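You operate a simulated robot arm through the tools that you are given. There is no shell and no other tool. Be economical: measure what you need, move in short steps, check, and stop when the job is done.

Carry out the task below with a simulated two-armed robot. There is one attempt and no reset: what you move stays moved.

Task
Put the intake bottle labelled "318" from the top of the service cupboard in the inside of the green report tray and the intake bottle marked "756" on the free top of the wash bench. Put the small dish marked "45" from the top of the service cupboard on the top of the side table. Take the green tester card and leave it on the keyboard on unit one. Take the orange-cap centrifuge tube and put it on the job card. Open the middle store drawer, fetch the white pad from the inside of the middle store drawer and set it on top of the grey paper holder and shut the drawer again. Turn the caps knob to OUT. The order is free. Set down upright: intake bottle, green tester card, orange-cap centrifuge tube.

Only the result counts: the job must be done as asked and must still hold three seconds after the hand-in. Knocking over, shifting, dropping, spilling or breaking anything else fails it. Lids that push on must go on centred and level and be pressed home; caps that screw on are set level and turned clockwise until they are tight.

Robot
Two 7-joint arms with two-finger parallel grippers on one trunk, on a base that drives. Base frame: it is fixed to the floor where the robot stands at the start and does not move with it; the origin is under the middle of the robot, x ahead of it, y to its left, z up. Lengths are in m, angles in degrees, forces in N, time in s.
The left shoulder is at the start at [-0.092, 0.119, 0.825], the right one opposite. With the tool pointing down near the work surface each hand reaches from about 0.1 to 0.44 m from the robot's upright axis, wherever it stands, measured 20 degrees to its own side. Places, roughly: caps knob [0.1, -1, 0.9]; free top of the wash bench (38x24 cm) [-1.24, 2.82, 0.84]; green tester card [0.5, 0.25, 1]; grey paper holder [-1.25, 0.25, 0.25]; inside of the green report tray (15x15 cm) [-1.3, 0.4, 0.78]; intake bottle [0.75, 0.25, 1]; job card [0.5, 1, 0.75]; keyboard on unit one (44x15x3 cm) [-2.5, -0.2, 1.1]; middle store drawer [-0.1, -0.9, 0.4]; orange-cap centrifuge tube [0.5, 0.5, 1]; pad [0, -1, 0.5]; small dish [0.5, 0.5, 0.75]; top of the side table (69x20 cm) [-1.1, 0.18, 0.78]. Payload 3.43 kg a hand.
The tool frame of a hand sits at the grasp point between the pads (the TCP): z along the fingers, y along the line on which they close. The tips reach 0.03 m beyond it. Largest opening 0.094 m; finger width 0.028, thickness 0.01; the body of the gripper, 0.05 by 0.096 m, starts 0.055 m behind the TCP.
Orientation is that of the tool frame in the base frame, as a unit quaternion [w, x, y, z]. With the fingers straight down and closing along the base's y, the tool's x points along the base's -x, its y along +y and its z along -z.

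Tools
- The arms move only by the tool send_rows. It takes "left_series", "right_series" or both (then of equal length, played together; a hand with none holds still); each is text: rows parted by semicolons, each of 7 numbers parted by spaces: the shift along the tool's x, y, z in units of 150 mm (1.0 is 150 mm), then the turn, a rotation vector about the tool's x, y, z in units of 120 degrees (1.0 is 120 degrees), then the closure, from 0 (fully open) to 1 (shut). In form: dx dy dz rx ry rz gripper; .... A call has 1 to 10 rows; each row is the pose to reach, as a shift and turn from the pose commanded when the call began, along the tool's axes at that moment. A call with a number of a shift or a turn outside -1 to 1 is refused whole. A row lasts 0.2 s, in which the tool goes at most 0.05 m and 8.6 degrees; a call with a longer step from one row to the next is refused whole, and so is a gripper value outside its range. A pose out of reach is approached as far as the arm can. The call stops where the force on the tool passes 40 N (or 10 N more than at its start, if that is more) or the arm is blocked; 0.2 s more then pass. The fingers move at their own pace (about 0.153 m/s each) and stop on an object; they squeeze with about 27 N. The grip force told is the motor's: it shows also when the fingers shut on nothing. Time passes only in rows, and 0.2 s behind the last, so rows that repeat a pose let the fingers close. It gives the time, the measured TCP pose, the force on the tool (base axes), the opening and the grip force at its end, in the units of the frame above (readings bear some noise), with the torque about the TCP (base axes, N m) and any sound that the robot's microphone picked up, and new pictures: "show" is both (left out), scene, wrist or none (wrist: the cameras of the hands that moved).
- Cameras (640 x 400 px; columns grow to the right, rows downward): "scene" is now at [0.0121, -0.0315, 1.5165]; the picture's right is [-0.48, -0.88, 0.00], its down [-0.78, 0.43, -0.46] and it looks along [0.40, -0.22, -0.89] (base axes); focal length 214 px, centre (320, 200). "left" rides on the left gripper at [0.076, -0.014, -0.102] in its tool frame; the picture's right is [0.18, 0.98, 0.00], its down [-0.75, 0.14, -0.64] and it looks along [-0.63, 0.12, 0.77] (tool axes); focal length 243 px, centre (320, 200). "right" rides on the right gripper at [0.076, 0.014, -0.102] in its tool frame; the picture's right is [-0.18, 0.98, 0.00], its down [-0.75, -0.14, -0.64] and it looks along [-0.63, -0.12, 0.77] (tool axes); focal length 243 px, centre (320, 200). There is no depth. A picture from a camera that has moved, and an enlarged one, comes with that camera's place and axes in the base frame and with its lens.
- lift_body(by): slides the trunk up (or, below 0, down) by that many m; the arms and the scene camera ride with it, the base frame stays. It gives what a move gives, with no picture.
- steer(legs): drives the robot by 1 to 6 legs, each [ahead, left, turn to the left] in m, m and degrees, along the robot's own axes; the way and the turn of a leg run together, so that a leg with both is an arc; at most 1.5 m and 180 degrees a leg. The arms and the cameras ride along, it lands a little off, and it stops where it bumps. It gives what a move gives, and a new picture of the scene camera.
- turn_head(pan, tilt): turns the head with the scene camera to pan (to the left, within 143 degrees either way) and tilt (down, from -29 to 69), counted from straight ahead of the robot. It gives what a move gives, and a new picture of the scene camera.
- enlarge(camera, box): a new picture of the part [left, top, right, bottom] of that camera's present view, enlarged. The clock stands still meanwhile.
- job_done(): hands the job in; it is judged then, once.

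Work in short steps. Places have to be worked out from the pictures, the camera data and where the tool is seen: move nearer, look again, correct. Check each grasp and each placing, and mend what went wrong. You have 217 turns and 260 pictures in all, those below and enlarged ones among them. Open the grippers and draw the arms clear of the work before you hand the job in, unless the task says otherwise; then end with one line.

The tools are called after "Call:" as name(argument=value, ...) on one line, values as JSON. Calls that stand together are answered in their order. send_rows: Moves the arms, as the interface text tells. Its arguments: {"type":"object","properties":{"left_series":{"type":"string"},"right_series":{"type":"string"},"show":{"type":"string","enum":["both","scene","wrist","none"]}},"required":[]} The other tools are called the same way: lift_body (by) slides the trunk up or down; steer (legs) drives the base; turn_head (pan, tilt) turns the head that bears the scene camera; enlarge (camera, box) takes an enlarged picture of a part of a camera's view; job_done () hands the job in.

At the start:

```text
clock: 0.0
left_eef_pos: [0.2972, -0.0226, 1.1862]
left_ee_rot: [-0.001, 0.0, 1.0, -0.001]
left_wrist_force: [0.3, -0.4, -0.3]
left_ft_torque: [-0.01, 0.02, -0.01]
left_gripper_width: 0.094
left_finger_force: 0.0
right_eef_pos: [0.2691, -0.3353, 1.2074]
right_ee_rot: [0.0, -0.001, 1.0, -0.001]
right_wrist_force: [1.1, -0.1, -0.2]
right_ft_torque: [-0.02, -0.02, -0.01]
right_gripper_width: 0.094
right_finger_force: 0.0
trunk travel left (down, up): [-0.25, 0.085]
robot x, y, heading: [0.0025, -0.002, 0.2]
head pan, tilt: [-28.6, 62.7]
```

scene: 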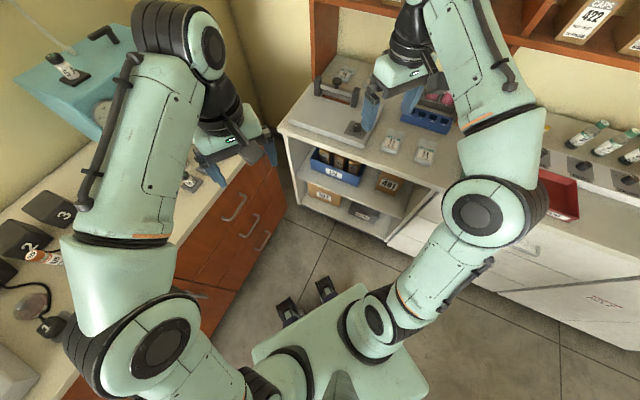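
right: 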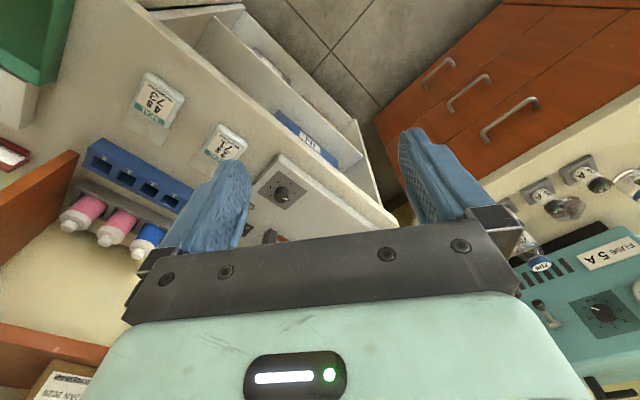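
left: 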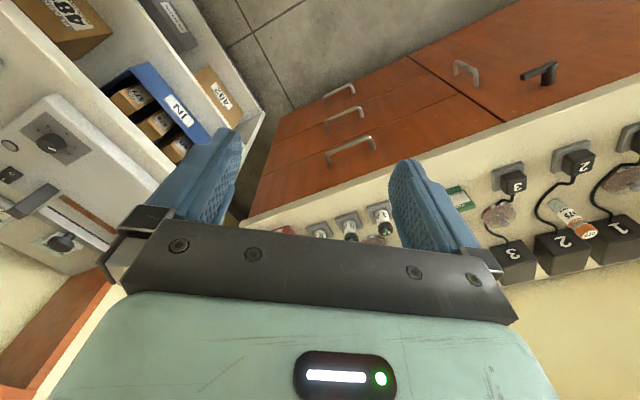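

I look around with the head first, starting straight ahead, to build a map of the room.

Call:
turn_head(pan=0, tilt=35)

Call:
turn_head(pan=-75, tilt=35)

Call:
turn_head(pan=-140, tilt=30)

Call:
turn_head(pan=70, tilt=35)

Call:
turn_head(pan=140, tilt=30)

```text
clock: 0.9
left_eef_pos: [0.2958, -0.0234, 1.1857]
left_ee_rot: [0.0, 0.0, 1.0, 0.0]
left_wrist_force: [-0.3, 0.3, 0.1]
left_ft_torque: [0.03, 0.01, 0.01]
left_gripper_width: 0.094
left_finger_force: 0.1
right_eef_pos: [0.268, -0.3355, 1.2062]
right_ee_rot: [0.0, 0.0, 1.0, 0.0]
right_wrist_force: [0.2, -0.3, 0.0]
right_ft_torque: [0.02, -0.04, 0.01]
right_gripper_width: 0.0939
right_finger_force: 0.0
trunk travel left (down, up): [-0.25, 0.085]
robot x, y, heading: [-0.0028, -0.0003, -0.0]
head pan, tilt: [0.0, 35.0]
camera scene: at [0.0444, -0.0012, 1.5538], right [0.0, -1.0, 0.0], down [-0.57, 0.0, -0.82], along [0.82, 0.0, -0.57], focal length 214 px, centre (320, 200)
```

scene: 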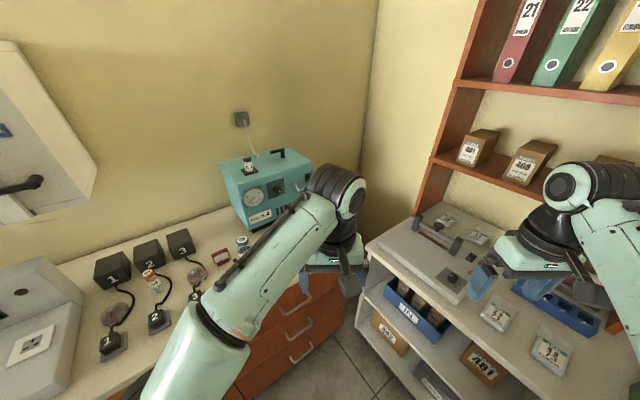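

```text
clock: 2.4
left_eef_pos: [0.2951, -0.0237, 1.1856]
left_ee_rot: [0.0, -0.001, 1.0, -0.001]
left_wrist_force: [0.1, -0.4, 0.3]
left_ft_torque: [0.01, -0.03, 0.01]
left_gripper_width: 0.0942
left_finger_force: 0.0
right_eef_pos: [0.2685, -0.3355, 1.2062]
right_ee_rot: [0.0, 0.0, 1.0, 0.0]
right_wrist_force: [-0.1, 0.0, 0.2]
right_ft_torque: [0.03, -0.01, 0.03]
right_gripper_width: 0.0939
right_finger_force: 0.2
trunk travel left (down, up): [-0.25, 0.085]
robot x, y, heading: [-0.0021, 0.0015, 0.1]
head pan, tilt: [-75.0, 35.0]
camera scene: at [-0.0208, -0.0861, 1.5538], right [-0.97, -0.26, 0.0], down [-0.15, 0.55, -0.82], along [0.21, -0.79, -0.57], focal length 214 px, centre (320, 200)
```

scene: 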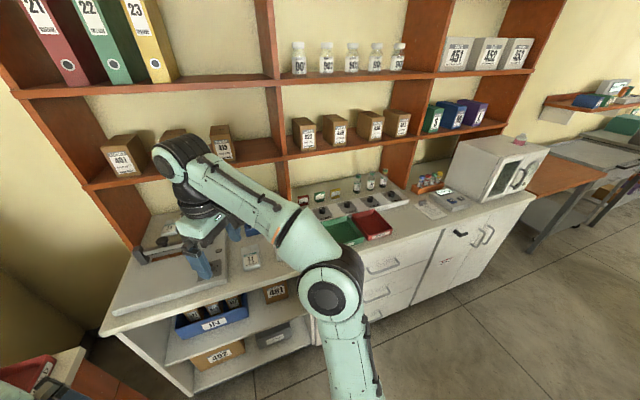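

```text
clock: 3.8
left_eef_pos: [0.2973, -0.0242, 1.1871]
left_ee_rot: [0.0, 0.001, 1.0, 0.001]
left_wrist_force: [0.4, 0.2, -0.6]
left_ft_torque: [-0.02, -0.02, 0.02]
left_gripper_width: 0.0939
left_finger_force: 0.0
right_eef_pos: [0.2682, -0.3345, 1.2074]
right_ee_rot: [0.0, -0.001, 1.0, 0.0]
right_wrist_force: [-0.4, 0.0, -0.2]
right_ft_torque: [0.05, 0.01, 0.03]
right_gripper_width: 0.0938
right_finger_force: 0.1
trunk travel left (down, up): [-0.25, 0.085]
robot x, y, heading: [0.0017, 0.0, 0.2]
head pan, tilt: [-140.0, 30.0]
camera scene: at [-0.1129, -0.0593, 1.5616], right [-0.64, 0.77, 0.0], down [0.38, 0.32, -0.87], along [-0.66, -0.56, -0.5], focal length 214 px, centre (320, 200)
```

scene: 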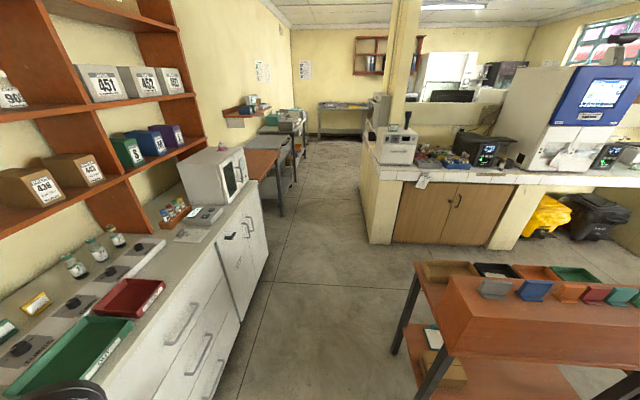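

```text
clock: 6.8
left_eef_pos: [0.2963, -0.0236, 1.1874]
left_ee_rot: [0.0, 0.0, 1.0, 0.0]
left_wrist_force: [-0.1, 0.4, 0.2]
left_ft_torque: [0.01, 0.01, 0.0]
left_gripper_width: 0.094
left_finger_force: 0.1
right_eef_pos: [0.2693, -0.3346, 1.2073]
right_ee_rot: [0.001, 0.001, 1.0, 0.0]
right_wrist_force: [-0.8, -0.3, 0.9]
right_ft_torque: [0.01, -0.03, 0.02]
right_gripper_width: 0.0941
right_finger_force: 0.0
trunk travel left (down, up): [-0.25, 0.085]
robot x, y, heading: [0.0021, 0.0005, -0.3]
head pan, tilt: [70.0, 35.0]
camera scene: at [-0.0135, 0.0816, 1.5538], right [0.94, -0.34, 0.0], down [-0.2, -0.54, -0.82], along [0.28, 0.77, -0.57], focal length 214 px, centre (320, 200)
```

scene: 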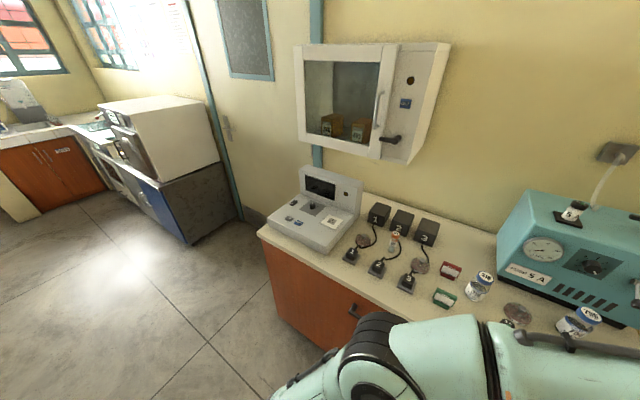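

```text
clock: 8.2
left_eef_pos: [0.2962, -0.0237, 1.1851]
left_ee_rot: [0.0, 0.0, 1.0, 0.0]
left_wrist_force: [0.0, 0.7, -0.5]
left_ft_torque: [-0.02, 0.01, 0.01]
left_gripper_width: 0.0938
left_finger_force: 0.0
right_eef_pos: [0.2684, -0.3362, 1.2077]
right_ee_rot: [0.001, 0.0, 1.0, 0.001]
right_wrist_force: [-0.3, 0.8, 0.2]
right_ft_torque: [-0.04, 0.01, 0.0]
right_gripper_width: 0.094
right_finger_force: 0.1
trunk travel left (down, up): [-0.25, 0.085]
robot x, y, heading: [0.0009, 0.0007, 0.2]
head pan, tilt: [140.0, 30.0]
camera scene: at [-0.1129, 0.0571, 1.5616], right [0.64, 0.77, 0.0], down [0.38, -0.32, -0.87], along [-0.66, 0.56, -0.5], focal length 214 px, centre (320, 200)
```

scene: 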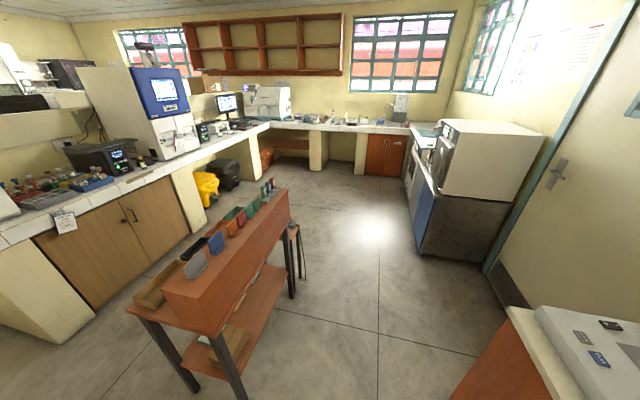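

Overview obtained. Now a closer look at the cupboard with bottles, card, tube and dish.

Call:
turn_head(pan=55, tilt=45)

Call:
enlarge(camera="scene", box=[220, 120, 460, 270])

Call:
enlarge(camera="scene", box=[400, 100, 640, 250])

```text
clock: 9.8
left_eef_pos: [0.2965, -0.0241, 1.1862]
left_ee_rot: [-0.001, 0.0, 1.0, -0.001]
left_wrist_force: [-0.6, -0.3, -0.3]
left_ft_torque: [0.05, 0.01, 0.03]
left_gripper_width: 0.094
left_finger_force: 0.0
right_eef_pos: [0.2685, -0.3349, 1.2071]
right_ee_rot: [0.0, -0.001, 1.0, 0.0]
right_wrist_force: [-0.4, 0.3, -0.6]
right_ft_torque: [-0.03, -0.01, -0.02]
right_gripper_width: 0.094
right_finger_force: 0.1
trunk travel left (down, up): [-0.25, 0.085]
robot x, y, heading: [0.002, 0.0006, 0.0]
head pan, tilt: [55.0, 45.0]
camera scene: at [0.0029, 0.0656, 1.539], right [0.82, -0.57, 0.0], down [-0.41, -0.58, -0.71], along [0.41, 0.58, -0.71], focal length 214 px, centre (320, 200)
```

scene: 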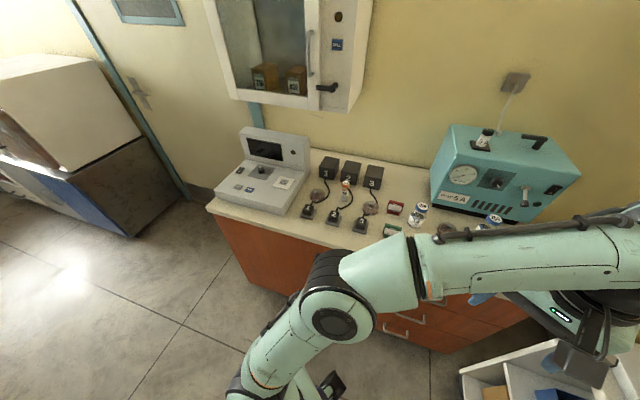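

```text
2.67 times, centred on (340, 195) of scene
camera zoom: at [0.0029, 0.0656, 1.539], right [0.82, -0.57, 0.0], down [-0.41, -0.58, -0.71], along [0.41, 0.58, -0.71], focal length 572 px, centre (267, 213)
```

zoom: 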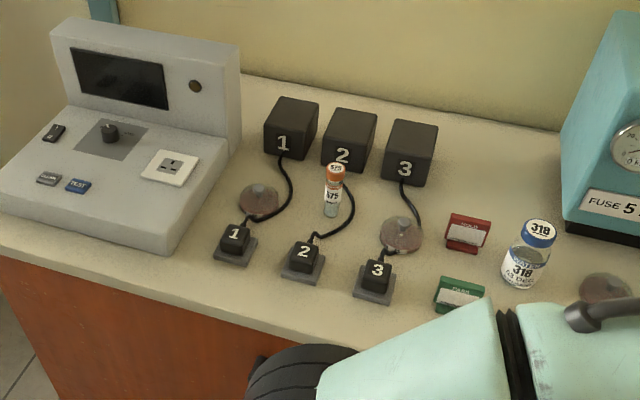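

```text
2.67 times, centred on (520, 175) of scene
camera zoom: at [0.0029, 0.0656, 1.539], right [0.82, -0.57, 0.0], down [-0.41, -0.58, -0.71], along [0.41, 0.58, -0.71], focal length 572 px, centre (-213, 267)
```

zoom: 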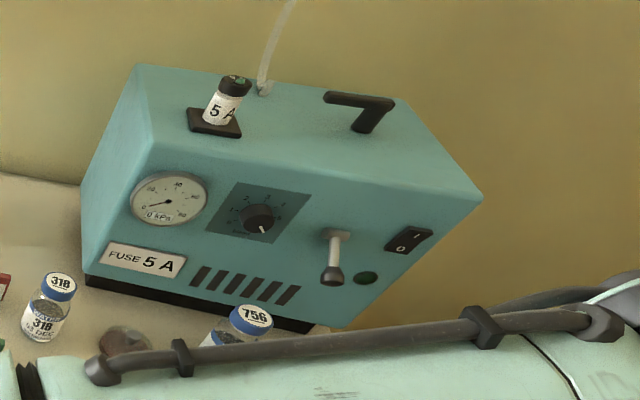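

Room axes are rotated about 36° to the base frame; cupboard front edge is about 0.52 m away along that direction. I turn toward the cupboard and move a little ahead.

Call:
steer(legs=[[0, 0, 36], [0.25, 0, 0]])

Call:
turn_head(pan=0, tilt=55)

```text
clock: 13.3
left_eef_pos: [0.4297, 0.2838, 1.1847]
left_ee_rot: [-0.001, -0.311, 0.95, 0.001]
left_wrist_force: [-0.9, 0.1, 0.0]
left_ft_torque: [0.03, -0.01, 0.0]
left_gripper_width: 0.0941
left_finger_force: 0.1
right_eef_pos: [0.5905, 0.0156, 1.2052]
right_ee_rot: [0.0, -0.31, 0.951, -0.001]
right_wrist_force: [0.6, 0.2, -0.6]
right_ft_torque: [0.02, -0.02, 0.02]
right_gripper_width: 0.0942
right_finger_force: 0.1
trunk travel left (down, up): [-0.25, 0.085]
robot x, y, heading: [0.1771, 0.1312, 35.8]
head pan, tilt: [55.0, 45.0]
stopped in leg 2: the robot was blocked; the commanded pose is now the measured one
camera scene: at [0.1384, 0.182, 1.539], right [1.0, 0.02, 0.0], down [0.01, -0.71, -0.71], along [-0.01, 0.71, -0.71], focal length 214 px, centre (320, 200)
```

scene: 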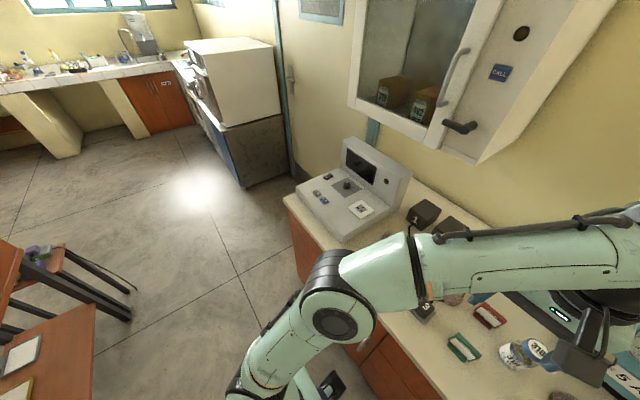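

```text
clock: 14.5
left_eef_pos: [0.4307, 0.2847, 1.1863]
left_ee_rot: [-0.002, -0.311, 0.951, 0.0]
left_wrist_force: [-0.2, 0.2, 0.4]
left_ft_torque: [0.02, -0.01, -0.01]
left_gripper_width: 0.0942
left_finger_force: 0.1
right_eef_pos: [0.5911, 0.0161, 1.2049]
right_ee_rot: [-0.001, -0.31, 0.951, -0.001]
right_wrist_force: [0.1, -0.9, 0.4]
right_ft_torque: [0.02, 0.02, -0.01]
right_gripper_width: 0.0937
right_finger_force: 0.0
trunk travel left (down, up): [-0.25, 0.085]
robot x, y, heading: [0.1789, 0.13, 36.1]
head pan, tilt: [0.0, 55.0]
camera scene: at [0.199, 0.1441, 1.5256], right [0.59, -0.81, 0.0], down [-0.66, -0.48, -0.57], along [0.46, 0.34, -0.82], focal length 214 px, centre (320, 200)
```

scene: 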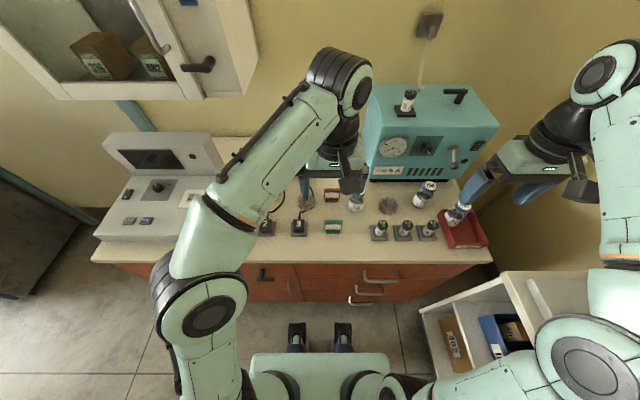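

The base was blocked 0.22 m ahead. I look down to see what blocks it.

Call:
turn_head(pan=0, tilt=69)

Call:
enlarge(camera="scene", box=[220, 50, 540, 250])

```text
clock: 15.3
left_eef_pos: [0.431, 0.2853, 1.1845]
left_ee_rot: [-0.001, -0.311, 0.95, 0.0]
left_wrist_force: [-0.1, -0.5, -0.6]
left_ft_torque: [-0.04, 0.01, 0.01]
left_gripper_width: 0.094
left_finger_force: 0.0
right_eef_pos: [0.591, 0.0181, 1.2053]
right_ee_rot: [-0.001, -0.31, 0.951, -0.001]
right_wrist_force: [-0.3, -0.1, 0.0]
right_ft_torque: [0.04, 0.01, 0.01]
right_gripper_width: 0.0938
right_finger_force: 0.0
trunk travel left (down, up): [-0.25, 0.085]
robot x, y, heading: [0.1749, 0.1274, 36.2]
head pan, tilt: [0.0, 68.8]
camera scene: at [0.1859, 0.1344, 1.5102], right [0.59, -0.81, 0.0], down [-0.75, -0.55, -0.36], along [0.29, 0.21, -0.93], focal length 214 px, centre (320, 200)
```

scene: 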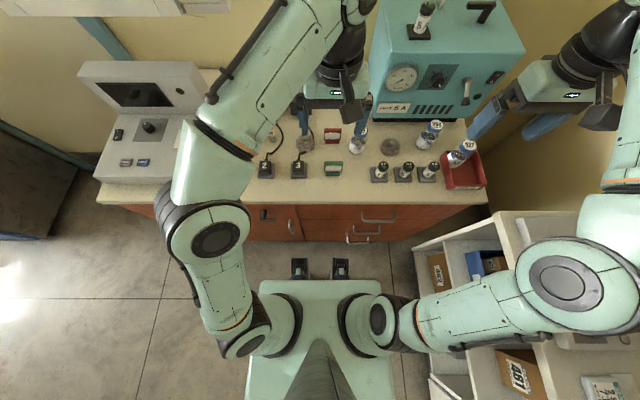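

```text
2.00 times, centred on (380, 150) of scene
camera zoom: at [0.1859, 0.1344, 1.5102], right [0.59, -0.81, 0.0], down [-0.75, -0.55, -0.36], along [0.29, 0.21, -0.93], focal length 429 px, centre (200, 300)
```

zoom: 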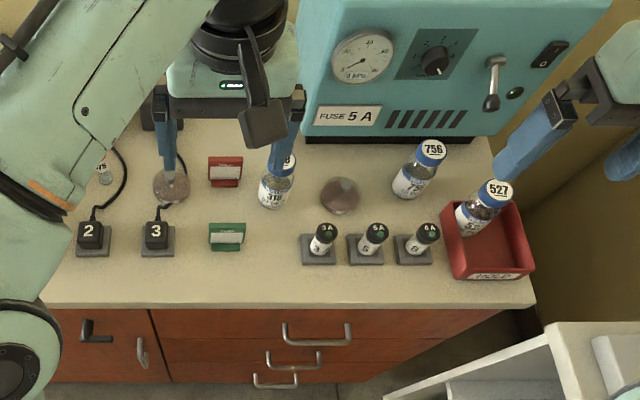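

What blocks is unclear; I try a small sidestep left and forward again.

Call:
steer(legs=[[0, 0.06, 0], [0.1, 0, 0]])

```text
clock: 16.8
left_eef_pos: [0.3939, 0.3338, 1.1855]
left_ee_rot: [-0.001, -0.311, 0.95, 0.001]
left_wrist_force: [0.3, -0.8, 0.1]
left_ft_torque: [0.02, 0.01, -0.01]
left_gripper_width: 0.0939
left_finger_force: 0.0
right_eef_pos: [0.5548, 0.0662, 1.2053]
right_ee_rot: [-0.001, -0.31, 0.951, 0.0]
right_wrist_force: [-0.1, 0.2, -0.5]
right_ft_torque: [0.05, 0.03, -0.02]
right_gripper_width: 0.094
right_finger_force: 0.0
trunk travel left (down, up): [-0.25, 0.085]
robot x, y, heading: [0.1429, 0.1754, 36.1]
head pan, tilt: [0.0, 68.8]
stopped in leg 2: the robot was blocked; the commanded pose is now the measured one
camera scene: at [0.1499, 0.1839, 1.5102], right [0.59, -0.81, 0.0], down [-0.75, -0.55, -0.36], along [0.29, 0.21, -0.93], focal length 214 px, centre (320, 200)
```

scene: 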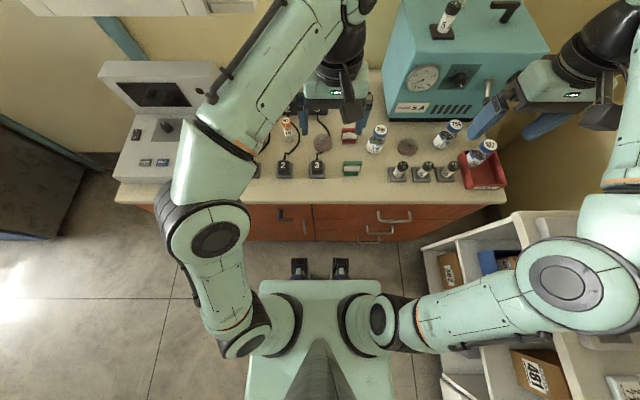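

Same limit, so the cupboard itself blocks. I look closely at the dishes and the upper-left area for labels.

Call:
enlarge(camera="scene", box=[260, 100, 420, 200])

Call:
turn_head(pan=55, tilt=55)

```text
4.00 times, centred on (340, 150) of scene
camera zoom: at [0.1499, 0.1839, 1.5102], right [0.59, -0.81, 0.0], down [-0.75, -0.55, -0.36], along [0.29, 0.21, -0.93], focal length 858 px, centre (240, 400)
```

zoom: 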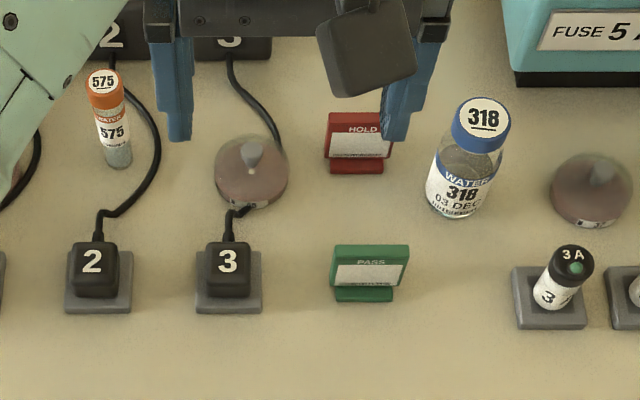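

```text
clock: 18.0
left_eef_pos: [0.3937, 0.3352, 1.1845]
left_ee_rot: [-0.001, -0.31, 0.951, 0.001]
left_wrist_force: [-0.9, -0.3, -0.6]
left_ft_torque: [-0.02, 0.0, -0.03]
left_gripper_width: 0.0941
left_finger_force: 0.1
right_eef_pos: [0.5542, 0.0674, 1.205]
right_ee_rot: [-0.001, -0.31, 0.951, -0.001]
right_wrist_force: [-0.2, 0.2, -0.9]
right_ft_torque: [0.0, -0.02, 0.04]
right_gripper_width: 0.0941
right_finger_force: 0.0
trunk travel left (down, up): [-0.25, 0.085]
robot x, y, heading: [0.1402, 0.18, 36.1]
head pan, tilt: [55.0, 55.0]
camera scene: at [0.1031, 0.2236, 1.5256], right [1.0, 0.02, 0.0], down [0.01, -0.82, -0.57], along [-0.01, 0.57, -0.82], focal length 214 px, centre (320, 200)
```

scene: 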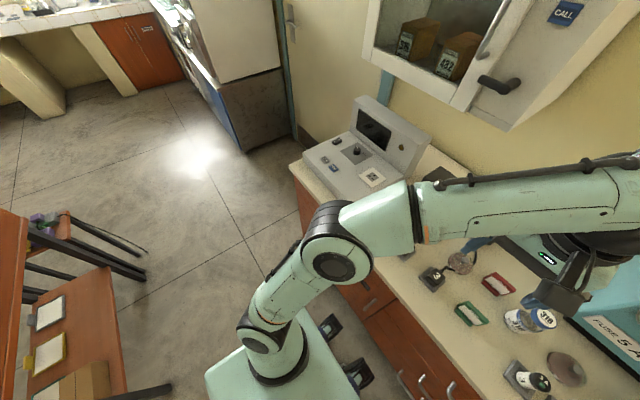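

Call:
enlarge(camera="scene", box=[295, 90, 455, 190])

Call:
send_rows(left_series="0 0 0 0 0 0 0", right_series="0 0 0 0 0 0 0", show="wrist")

```text
4.00 times, centred on (375, 140) of scene
camera zoom: at [0.1031, 0.2236, 1.5256], right [1.0, 0.02, 0.0], down [0.01, -0.82, -0.57], along [-0.01, 0.57, -0.82], focal length 858 px, centre (100, 440)
```

zoom: 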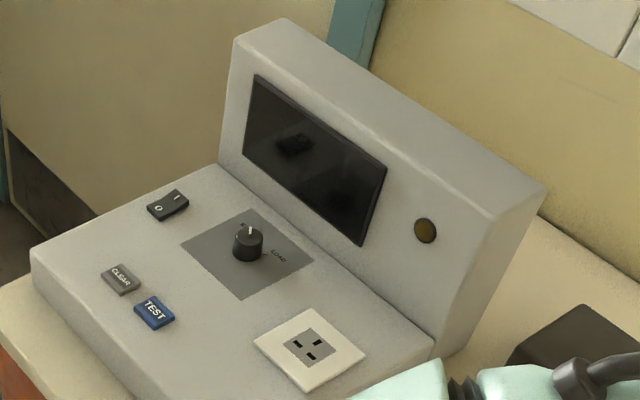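

```text
clock: 18.4
left_eef_pos: [0.3937, 0.334, 1.1852]
left_ee_rot: [-0.001, -0.311, 0.95, 0.0]
left_wrist_force: [-1.0, -0.1, -0.4]
left_ft_torque: [0.0, 0.03, -0.02]
left_gripper_width: 0.0938
left_finger_force: 0.0
right_eef_pos: [0.5553, 0.0662, 1.2057]
right_ee_rot: [-0.001, -0.31, 0.951, -0.001]
right_wrist_force: [-0.1, 0.0, 0.5]
right_ft_torque: [-0.01, 0.01, 0.0]
right_gripper_width: 0.0943
right_finger_force: 0.1
trunk travel left (down, up): [-0.25, 0.085]
robot x, y, heading: [0.1391, 0.1789, 35.9]
head pan, tilt: [55.0, 55.0]
camera right: at [0.4846, 0.0336, 1.3072], right [-0.43, 0.9, 0.0], down [0.69, 0.33, 0.64], along [0.58, 0.28, -0.77], focal length 243 px, centre (320, 200)
camera left: at [0.3408, 0.2774, 1.2877], right [-0.73, 0.68, 0.0], down [0.53, 0.56, 0.64], along [0.44, 0.47, -0.77], focal length 243 px, centre (320, 200)
```

right: 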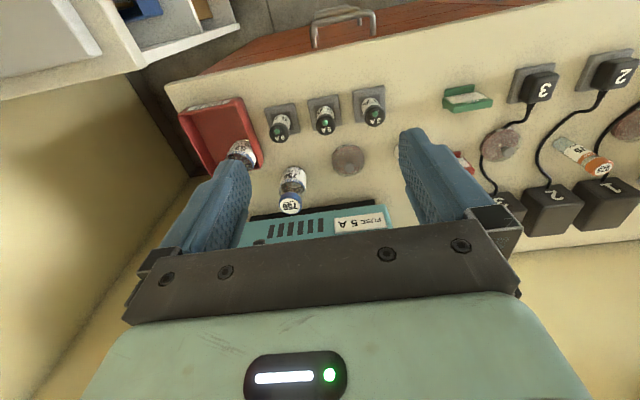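
left: 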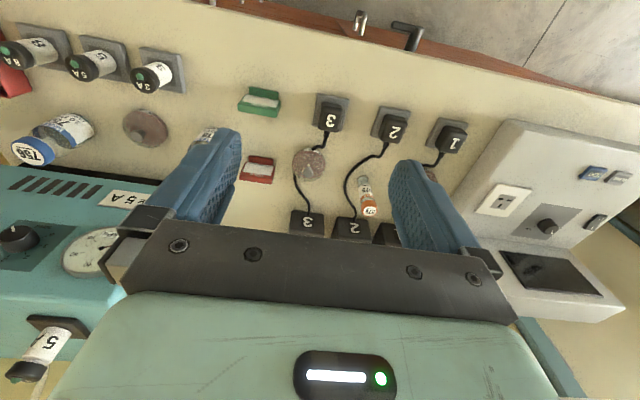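

Counter height comes out about 0.82. I have not seen a job card yet; I look toward the back-left of the cupboard.

Call:
turn_head(pan=35, tilt=35)

```text
clock: 19.3
left_eef_pos: [0.3948, 0.3336, 1.1849]
left_ee_rot: [-0.001, -0.311, 0.951, 0.001]
left_wrist_force: [-0.6, 0.8, 0.8]
left_ft_torque: [0.02, 0.0, 0.05]
left_gripper_width: 0.094
left_finger_force: 0.0
right_eef_pos: [0.5537, 0.0667, 1.2056]
right_ee_rot: [-0.002, -0.31, 0.951, -0.001]
right_wrist_force: [0.6, 0.3, 0.5]
right_ft_torque: [0.01, -0.01, 0.0]
right_gripper_width: 0.0938
right_finger_force: 0.0
trunk travel left (down, up): [-0.25, 0.085]
robot x, y, heading: [0.1372, 0.176, 36.1]
head pan, tilt: [35.0, 35.0]
camera scene: at [0.1328, 0.2348, 1.5538], right [0.95, -0.32, 0.0], down [-0.19, -0.54, -0.82], along [0.27, 0.77, -0.57], focal length 214 px, centre (320, 200)
```

scene: 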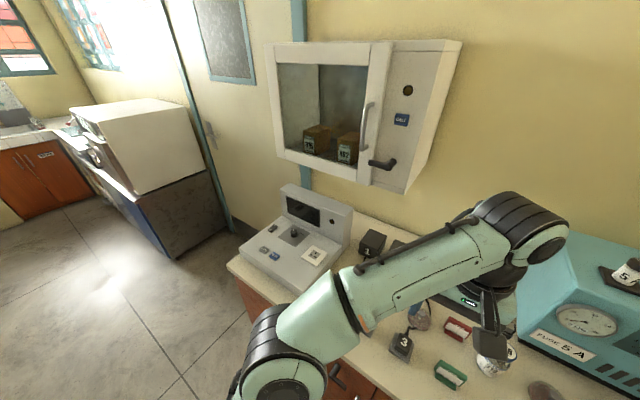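

No card in view; it may be hidden behind the tester's screen block. I drive back and left to look from the side.

Call:
steer(legs=[[-0.05, 0, 0], [0, 0.75, 0], [0.15, 0, 0]])

Call:
turn_head(pan=-15, tilt=35)

```text
clock: 27.5
left_eef_pos: [-0.0393, 0.9621, 1.1825]
left_ee_rot: [-0.003, -0.312, 0.95, 0.001]
left_wrist_force: [-0.4, 0.3, 0.5]
left_ft_torque: [-0.05, -0.03, 0.0]
left_gripper_width: 0.0942
left_finger_force: 0.0
right_eef_pos: [0.123, 0.6962, 1.2041]
right_ee_rot: [-0.003, -0.311, 0.95, -0.002]
right_wrist_force: [0.2, -0.4, -0.6]
right_ft_torque: [-0.06, -0.05, 0.03]
right_gripper_width: 0.094
right_finger_force: 0.0
trunk travel left (down, up): [-0.25, 0.085]
robot x, y, heading: [-0.2906, 0.808, 36.0]
head pan, tilt: [35.0, 35.0]
stopped in leg 3: the robot was blocked; the commanded pose is now the measured one
camera scene: at [-0.301, 0.8625, 1.5538], right [0.95, -0.32, 0.0], down [-0.18, -0.54, -0.82], along [0.27, 0.78, -0.57], focal length 214 px, centre (320, 200)
```

scene: 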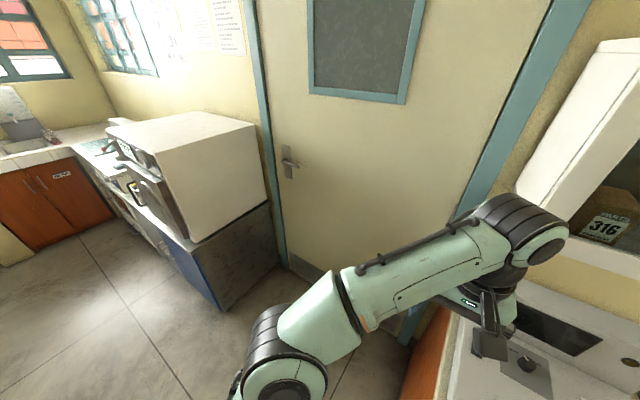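

```text
clock: 28.6
left_eef_pos: [-0.0376, 0.9651, 1.184]
left_ee_rot: [-0.004, -0.311, 0.95, 0.002]
left_wrist_force: [0.2, -0.3, 0.3]
left_ft_torque: [0.02, -0.01, 0.0]
left_gripper_width: 0.0941
left_finger_force: 0.0
right_eef_pos: [0.123, 0.6976, 1.2028]
right_ee_rot: [-0.005, -0.309, 0.951, -0.001]
right_wrist_force: [0.5, 0.7, 0.7]
right_ft_torque: [0.02, 0.01, 0.0]
right_gripper_width: 0.0941
right_finger_force: 0.1
trunk travel left (down, up): [-0.25, 0.085]
robot x, y, heading: [-0.2922, 0.8089, 36.0]
head pan, tilt: [-15.0, 35.0]
camera scene: at [-0.246, 0.8132, 1.5538], right [0.36, -0.93, 0.0], down [-0.54, -0.21, -0.82], along [0.76, 0.29, -0.57], focal length 214 px, centre (320, 200)
```

scene: 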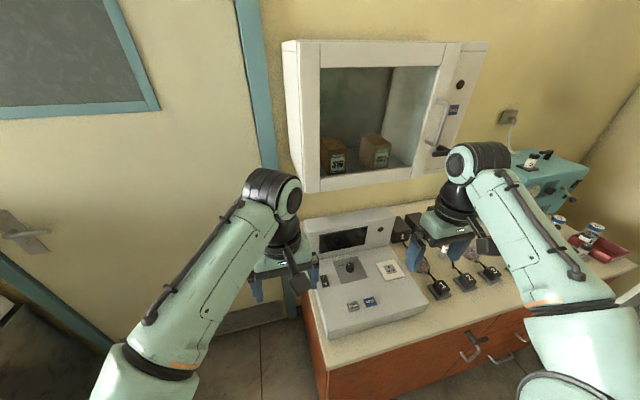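

Call:
enlarge(camera="scene", box=[290, 190, 450, 350])

Call:
enlarge(camera="scene", box=[380, 190, 600, 310])

```text
2.50 times, centred on (370, 270) of scene
camera zoom: at [-0.246, 0.8132, 1.5538], right [0.36, -0.93, 0.0], down [-0.54, -0.21, -0.82], along [0.76, 0.29, -0.57], focal length 536 px, centre (195, 25)
```

zoom: 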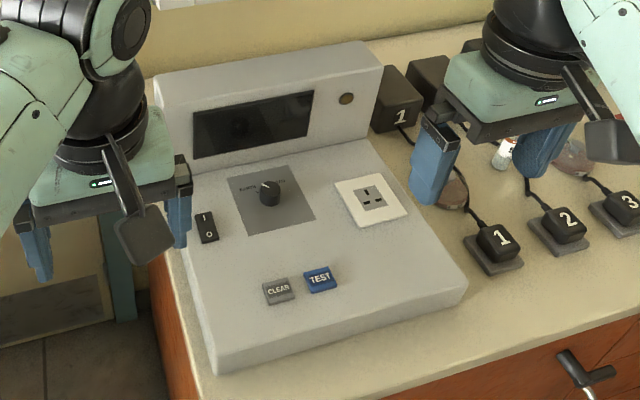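

```text
2.91 times, centred on (490, 250) of scene
camera zoom: at [-0.246, 0.8132, 1.5538], right [0.36, -0.93, 0.0], down [-0.54, -0.21, -0.82], along [0.76, 0.29, -0.57], focal length 624 px, centre (-174, 54)
```

zoom: 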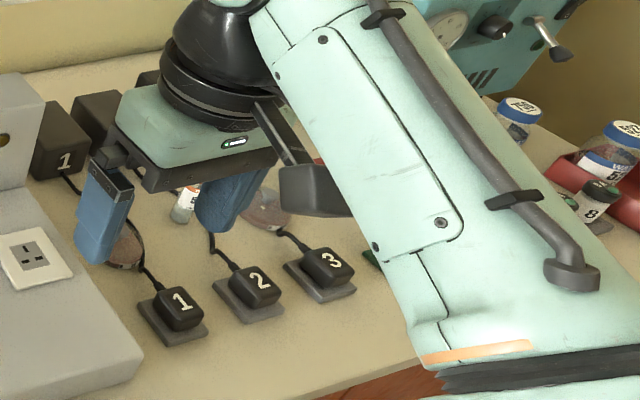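

Nothing on the visible part; only the strip behind the tester remains. I drive into the free space left of the cupboard and look back.

Call:
steer(legs=[[-0.05, 0, 0], [0, 0.3, 0], [0.3, 0, 0]])

Call:
turn_head(pan=-65, tilt=38)

```text
clock: 34.0
left_eef_pos: [-0.0017, 1.3481, 1.1823]
left_ee_rot: [-0.003, -0.307, 0.952, 0.003]
left_wrist_force: [0.1, -0.4, 0.5]
left_ft_torque: [0.0, 0.02, 0.02]
left_gripper_width: 0.094
left_finger_force: 0.1
right_eef_pos: [0.1557, 1.0792, 1.203]
right_ee_rot: [-0.004, -0.305, 0.952, -0.001]
right_wrist_force: [-0.6, -0.2, 1.0]
right_ft_torque: [-0.01, -0.01, -0.01]
right_gripper_width: 0.094
right_finger_force: 0.0
trunk travel left (down, up): [-0.25, 0.085]
robot x, y, heading: [-0.2621, 1.1939, 35.2]
head pan, tilt: [-15.0, 35.0]
camera scene: at [-0.2119, 1.1985, 1.5538], right [0.35, -0.94, 0.0], down [-0.54, -0.2, -0.82], along [0.77, 0.29, -0.57], focal length 214 px, centre (320, 200)
```

scene: 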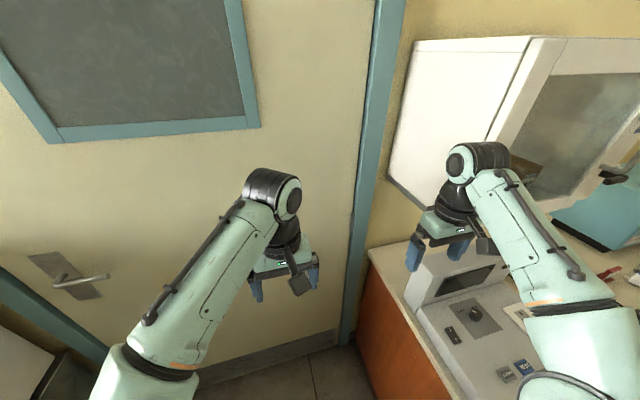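

```text
clock: 35.2
left_eef_pos: [-0.0023, 1.347, 1.1832]
left_ee_rot: [-0.003, -0.306, 0.952, 0.003]
left_wrist_force: [-0.1, 0.6, -0.6]
left_ft_torque: [0.01, 0.03, -0.02]
left_gripper_width: 0.0937
left_finger_force: 0.1
right_eef_pos: [0.1565, 1.0786, 1.2028]
right_ee_rot: [-0.006, -0.305, 0.952, -0.002]
right_wrist_force: [0.3, 0.4, 0.3]
right_ft_torque: [0.02, 0.03, 0.02]
right_gripper_width: 0.0942
right_finger_force: 0.0
trunk travel left (down, up): [-0.25, 0.085]
robot x, y, heading: [-0.2566, 1.1962, 35.3]
head pan, tilt: [-65.0, 38.0]
camera scene: at [-0.2197, 1.125, 1.5493], right [-0.49, -0.87, 0.0], down [-0.54, 0.3, -0.79], along [0.69, -0.39, -0.62], focal length 214 px, centre (320, 200)
```

scene: 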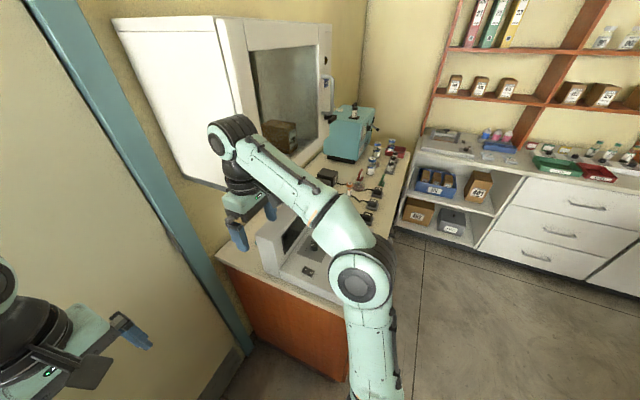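

Call:
enlarge(camera="scene", box=[200, 170, 360, 290])

Call:
turn_head(pan=-60, tilt=60)

```text
3.33 times, centred on (280, 230) of scene
camera zoom: at [-0.2197, 1.125, 1.5493], right [-0.49, -0.87, 0.0], down [-0.54, 0.3, -0.79], along [0.69, -0.39, -0.62], focal length 715 px, centre (453, 100)
```

zoom: 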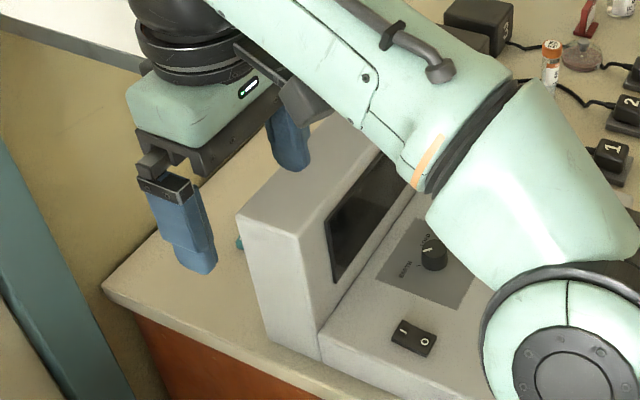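

```text
clock: 36.1
left_eef_pos: [-0.0031, 1.347, 1.1821]
left_ee_rot: [-0.003, -0.307, 0.952, 0.003]
left_wrist_force: [0.4, 0.0, 0.2]
left_ft_torque: [0.05, 0.0, -0.01]
left_gripper_width: 0.094
left_finger_force: 0.2
right_eef_pos: [0.1552, 1.0785, 1.2029]
right_ee_rot: [-0.004, -0.305, 0.952, -0.002]
right_wrist_force: [0.3, 0.8, 0.2]
right_ft_torque: [0.02, 0.03, 0.0]
right_gripper_width: 0.094
right_finger_force: 0.0
trunk travel left (down, up): [-0.25, 0.085]
robot x, y, heading: [-0.261, 1.1911, 35.5]
head pan, tilt: [-60.0, 60.0]
camera scene: at [-0.2342, 1.1398, 1.5196], right [-0.42, -0.91, 0.0], down [-0.79, 0.36, -0.5], along [0.46, -0.21, -0.87], focal length 214 px, centre (320, 200)
```

scene: 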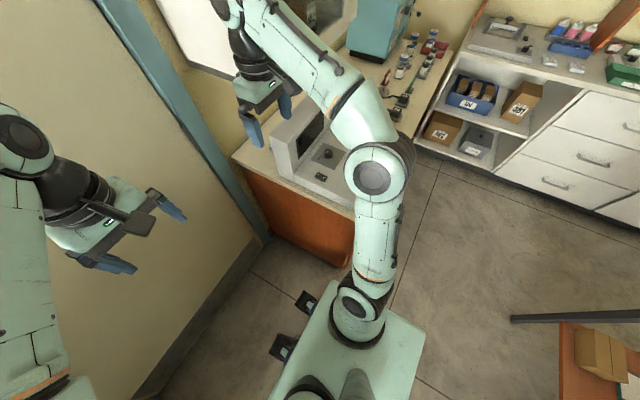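

A teal edge peeks out behind the tester near [0.46, 1.06] — likely the job card. I check with the right wrist camera.

Call:
send_rows(right_series="0 0 0 0 0 0 0", show="wrist")

```text
clock: 36.5
left_eef_pos: [-0.0023, 1.348, 1.1833]
left_ee_rot: [-0.003, -0.307, 0.952, 0.003]
left_wrist_force: [-0.6, 0.2, -0.1]
left_ft_torque: [0.0, -0.02, 0.0]
left_gripper_width: 0.0941
left_finger_force: 0.2
right_eef_pos: [0.1557, 1.0789, 1.2029]
right_ee_rot: [-0.005, -0.304, 0.953, -0.002]
right_wrist_force: [-0.2, -0.6, 0.3]
right_ft_torque: [0.01, 0.0, -0.01]
right_gripper_width: 0.094
right_finger_force: 0.1
trunk travel left (down, up): [-0.25, 0.085]
robot x, y, heading: [-0.2561, 1.1942, 35.1]
head pan, tilt: [-60.0, 60.0]
camera right: at [0.0861, 1.0468, 1.3052], right [-0.42, 0.91, 0.0], down [0.7, 0.33, 0.64], along [0.58, 0.27, -0.77], focal length 243 px, centre (320, 200)
```

right: 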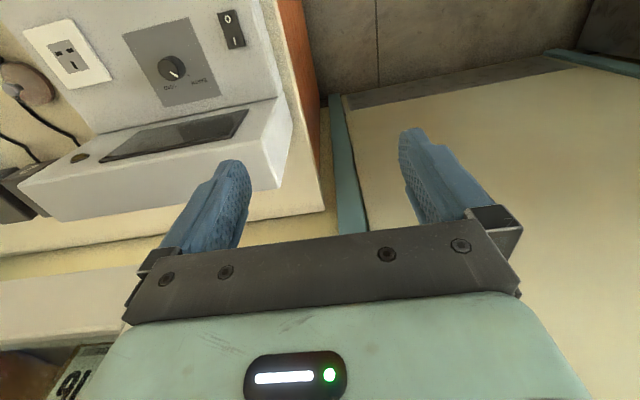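

I turn to face along the cupboard's end (toward the tester's back strip) to see behind it.

Call:
steer(legs=[[0, 0.05, 0], [0, 0, -90], [0, 0.12, 0]])

Call:
turn_head(pan=30, tilt=50)

```text
clock: 42.8
left_eef_pos: [-0.0367, 1.0494, 1.1832]
left_ee_rot: [0.0, 0.46, 0.888, 0.004]
left_wrist_force: [0.4, 0.8, 1.0]
left_ft_torque: [-0.02, 0.02, -0.01]
left_gripper_width: 0.0939
left_finger_force: 0.0
right_eef_pos: [-0.3073, 0.8923, 1.2028]
right_ee_rot: [-0.004, 0.461, 0.887, 0.002]
right_wrist_force: [-0.3, -0.8, 0.1]
right_ft_torque: [0.03, -0.02, -0.04]
right_gripper_width: 0.0939
right_finger_force: 0.0
trunk travel left (down, up): [-0.25, 0.085]
robot x, y, heading: [-0.1921, 1.3056, -54.9]
head pan, tilt: [-60.0, 60.0]
camera scene: at [-0.242, 1.2805, 1.5196], right [-0.91, 0.42, 0.0], down [0.37, 0.79, -0.5], along [-0.21, -0.45, -0.87], focal length 214 px, centre (320, 200)
```

scene: 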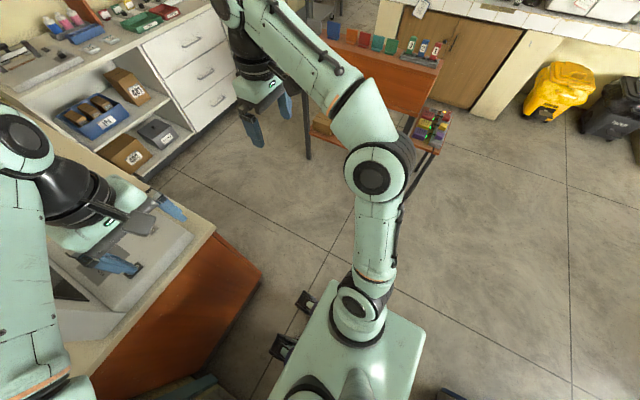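

```text
clock: 44.4
left_eef_pos: [-0.0374, 1.0479, 1.1822]
left_ee_rot: [0.0, 0.459, 0.888, 0.004]
left_wrist_force: [-0.2, 0.0, -0.3]
left_ft_torque: [0.0, 0.0, 0.02]
left_gripper_width: 0.0944
left_finger_force: 0.0
right_eef_pos: [-0.3077, 0.8913, 1.2037]
right_ee_rot: [-0.003, 0.461, 0.887, 0.002]
right_wrist_force: [-0.4, 0.7, 0.6]
right_ft_torque: [0.03, -0.01, 0.0]
right_gripper_width: 0.0942
right_finger_force: 0.1
trunk travel left (down, up): [-0.25, 0.085]
robot x, y, heading: [-0.189, 1.3035, -55.2]
head pan, tilt: [30.0, 50.0]
camera scene: at [-0.1443, 1.3082, 1.5321], right [-0.42, -0.91, 0.0], down [-0.69, 0.32, -0.64], along [0.58, -0.27, -0.77], focal length 214 px, centre (320, 200)
```

scene: 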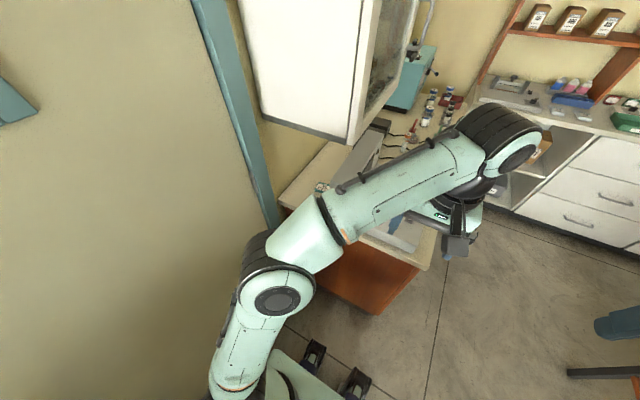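

Call:
enlarge(camera="scene", box=[280, 120, 400, 210])

Call:
send_rows(left_series="0 0 0 0 0 0 0", show="wrist")

```text
4.44 times, centred on (340, 165) of scene
camera zoom: at [-0.1443, 1.3082, 1.5321], right [-0.42, -0.91, 0.0], down [-0.69, 0.32, -0.64], along [0.58, -0.27, -0.77], focal length 953 px, centre (231, 356)
```

zoom: 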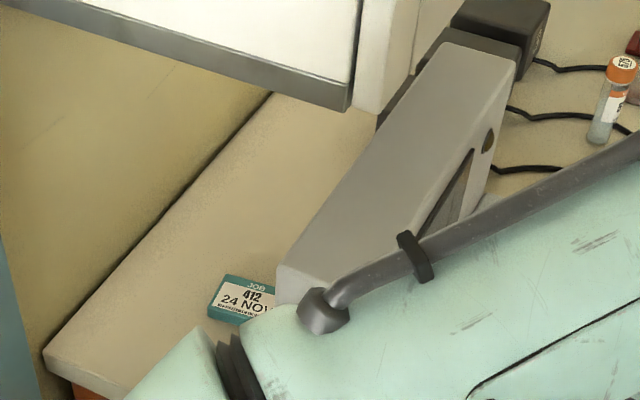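

```text
clock: 44.8
left_eef_pos: [-0.0361, 1.0484, 1.1824]
left_ee_rot: [0.0, 0.459, 0.888, 0.004]
left_wrist_force: [-0.8, 0.3, -0.1]
left_ft_torque: [0.0, 0.01, -0.05]
left_gripper_width: 0.0939
left_finger_force: 0.0
right_eef_pos: [-0.3072, 0.8913, 1.2026]
right_ee_rot: [-0.003, 0.461, 0.888, 0.002]
right_wrist_force: [-0.1, 0.3, -0.5]
right_ft_torque: [0.0, 0.0, 0.02]
right_gripper_width: 0.0941
right_finger_force: 0.0
trunk travel left (down, up): [-0.25, 0.085]
robot x, y, heading: [-0.1895, 1.3032, -55.1]
head pan, tilt: [30.0, 50.0]
camera left: at [-0.0934, 1.101, 1.2856], right [0.7, 0.72, 0.01], down [0.55, -0.54, 0.64], along [0.46, -0.44, -0.77], focal length 243 px, centre (320, 200)
```

left: 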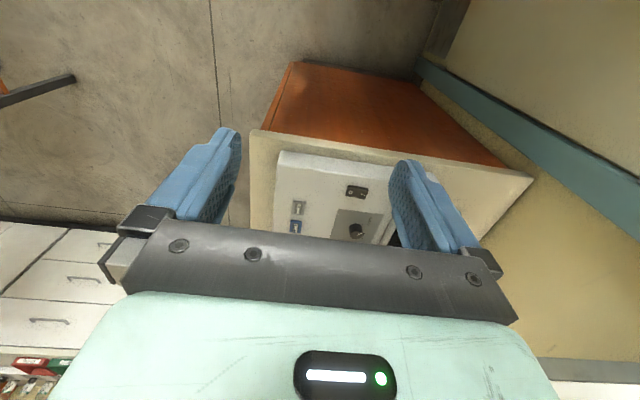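

Found the job card (JOB 412) behind the tester at about [0.45, 1.01]. Now back to the cupboard front to fetch the tube (left hand) and bottle 318 (right hand).

Call:
steer(legs=[[0, -0.12, 0], [0, 0, 91], [-0.34, 0, 0], [0, -1.15, 0], [0.12, 0, 0]])

Call:
turn_head(pan=0, tilt=58)

```text
clock: 62.7
left_eef_pos: [0.4099, 0.3134, 1.1803]
left_ee_rot: [-0.004, -0.301, 0.953, 0.005]
left_wrist_force: [0.1, -0.9, 0.0]
left_ft_torque: [0.04, 0.02, -0.02]
left_gripper_width: 0.0939
left_finger_force: 0.0
right_eef_pos: [0.5646, 0.0427, 1.2006]
right_ee_rot: [-0.007, -0.299, 0.954, -0.001]
right_wrist_force: [-0.8, 0.7, 0.0]
right_ft_torque: [0.0, -0.06, 0.02]
right_gripper_width: 0.0939
right_finger_force: 0.0
trunk travel left (down, up): [-0.25, 0.085]
robot x, y, heading: [0.151, 0.1643, 34.7]
head pan, tilt: [30.0, 50.0]
stopped in leg 5: the robot was blocked; the commanded pose is now the measured one
camera scene: at [0.1475, 0.2058, 1.5321], right [0.9, -0.43, 0.0], down [-0.33, -0.69, -0.64], along [0.28, 0.58, -0.77], focal length 214 px, centre (320, 200)
```

scene: 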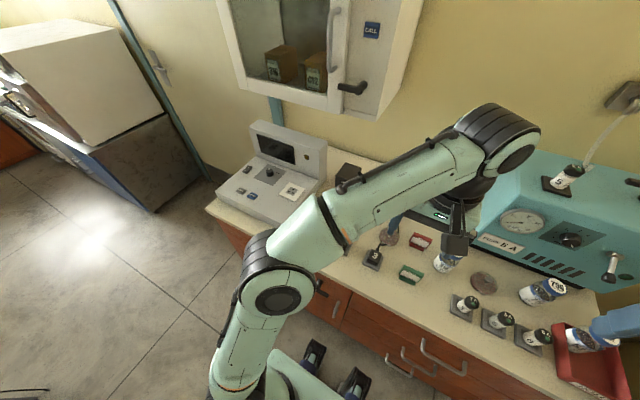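

```text
clock: 63.6
left_eef_pos: [0.4104, 0.3145, 1.1803]
left_ee_rot: [-0.005, -0.301, 0.953, 0.004]
left_wrist_force: [-0.2, -0.8, -0.2]
left_ft_torque: [0.01, 0.01, -0.01]
left_gripper_width: 0.094
left_finger_force: 0.0
right_eef_pos: [0.5652, 0.0426, 1.2021]
right_ee_rot: [-0.007, -0.299, 0.954, -0.001]
right_wrist_force: [-0.3, -0.3, 0.8]
right_ft_torque: [-0.02, 0.01, 0.02]
right_gripper_width: 0.094
right_finger_force: 0.1
trunk travel left (down, up): [-0.25, 0.085]
robot x, y, heading: [0.1482, 0.1611, 34.7]
head pan, tilt: [0.0, 58.0]
camera scene: at [0.1715, 0.1759, 1.5219], right [0.57, -0.82, 0.0], down [-0.7, -0.48, -0.53], along [0.44, 0.3, -0.85], focal length 214 px, centre (320, 200)
```

scene: 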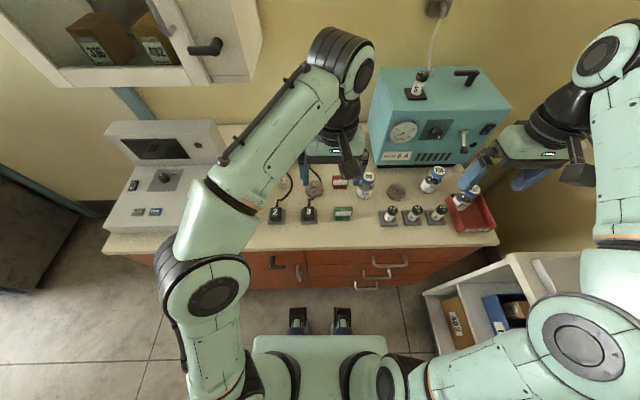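

Room to the tube is about 0.53 m ahead of the axis, so I use a tilted hand. I move the left hand forward/left and pitch it 40° to look at the tube.

Call:
send_rows(left_series="-0.16 0.19 0.13 0 -0.067 0 0;-0.32 0.37 0.26 0 -0.133 0 0;-0.48 0.56 0.4 0 -0.2 0 0;-0.64 0.74 0.53 0 -0.267 0 0;-0.8 0.93 0.67 0 -0.333 0 0;-0.8 0.93 0.67 0 -0.333 0 0", show="both")

```text
clock: 65.0
left_eef_pos: [0.4281, 0.4958, 1.0812]
left_ee_rot: [0.323, -0.281, 0.897, 0.106]
left_wrist_force: [-0.3, 0.4, -0.6]
left_ft_torque: [-0.03, 0.03, 0.03]
left_gripper_width: 0.0942
left_finger_force: 0.0
right_eef_pos: [0.5655, 0.0433, 1.2014]
right_ee_rot: [-0.007, -0.299, 0.954, -0.001]
right_wrist_force: [-0.3, -0.7, 0.7]
right_ft_torque: [-0.01, -0.03, 0.01]
right_gripper_width: 0.0941
right_finger_force: 0.1
trunk travel left (down, up): [-0.25, 0.085]
robot x, y, heading: [0.1522, 0.1642, 34.6]
head pan, tilt: [0.0, 58.0]
camera scene: at [0.1717, 0.1755, 1.5219], right [0.57, -0.82, 0.0], down [-0.7, -0.48, -0.53], along [0.44, 0.3, -0.85], focal length 214 px, centre (320, 200)
camera left: at [0.3344, 0.4131, 1.1122], right [-0.68, 0.72, -0.11], down [0.06, 0.2, 0.98], along [0.73, 0.66, -0.19], focal length 243 px, centre (320, 200)
```

scene: 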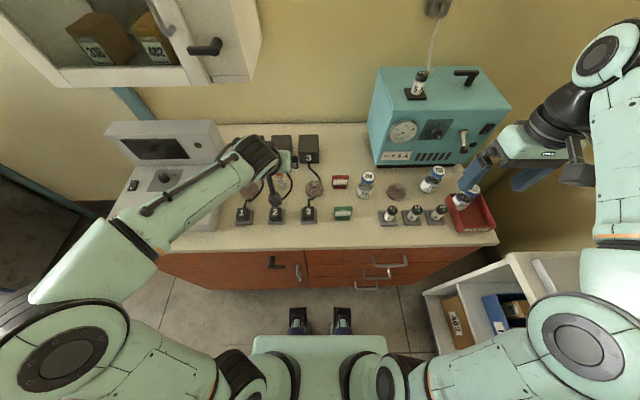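
left: 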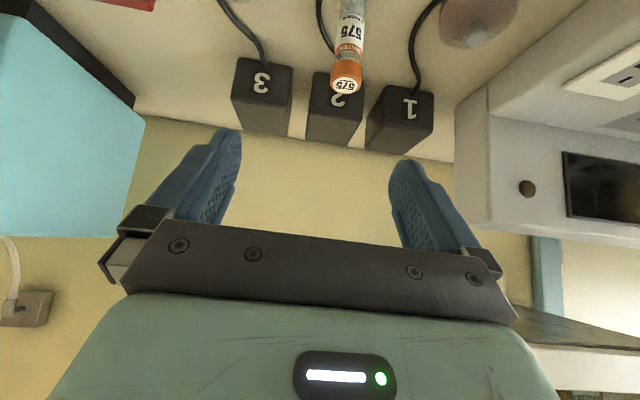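

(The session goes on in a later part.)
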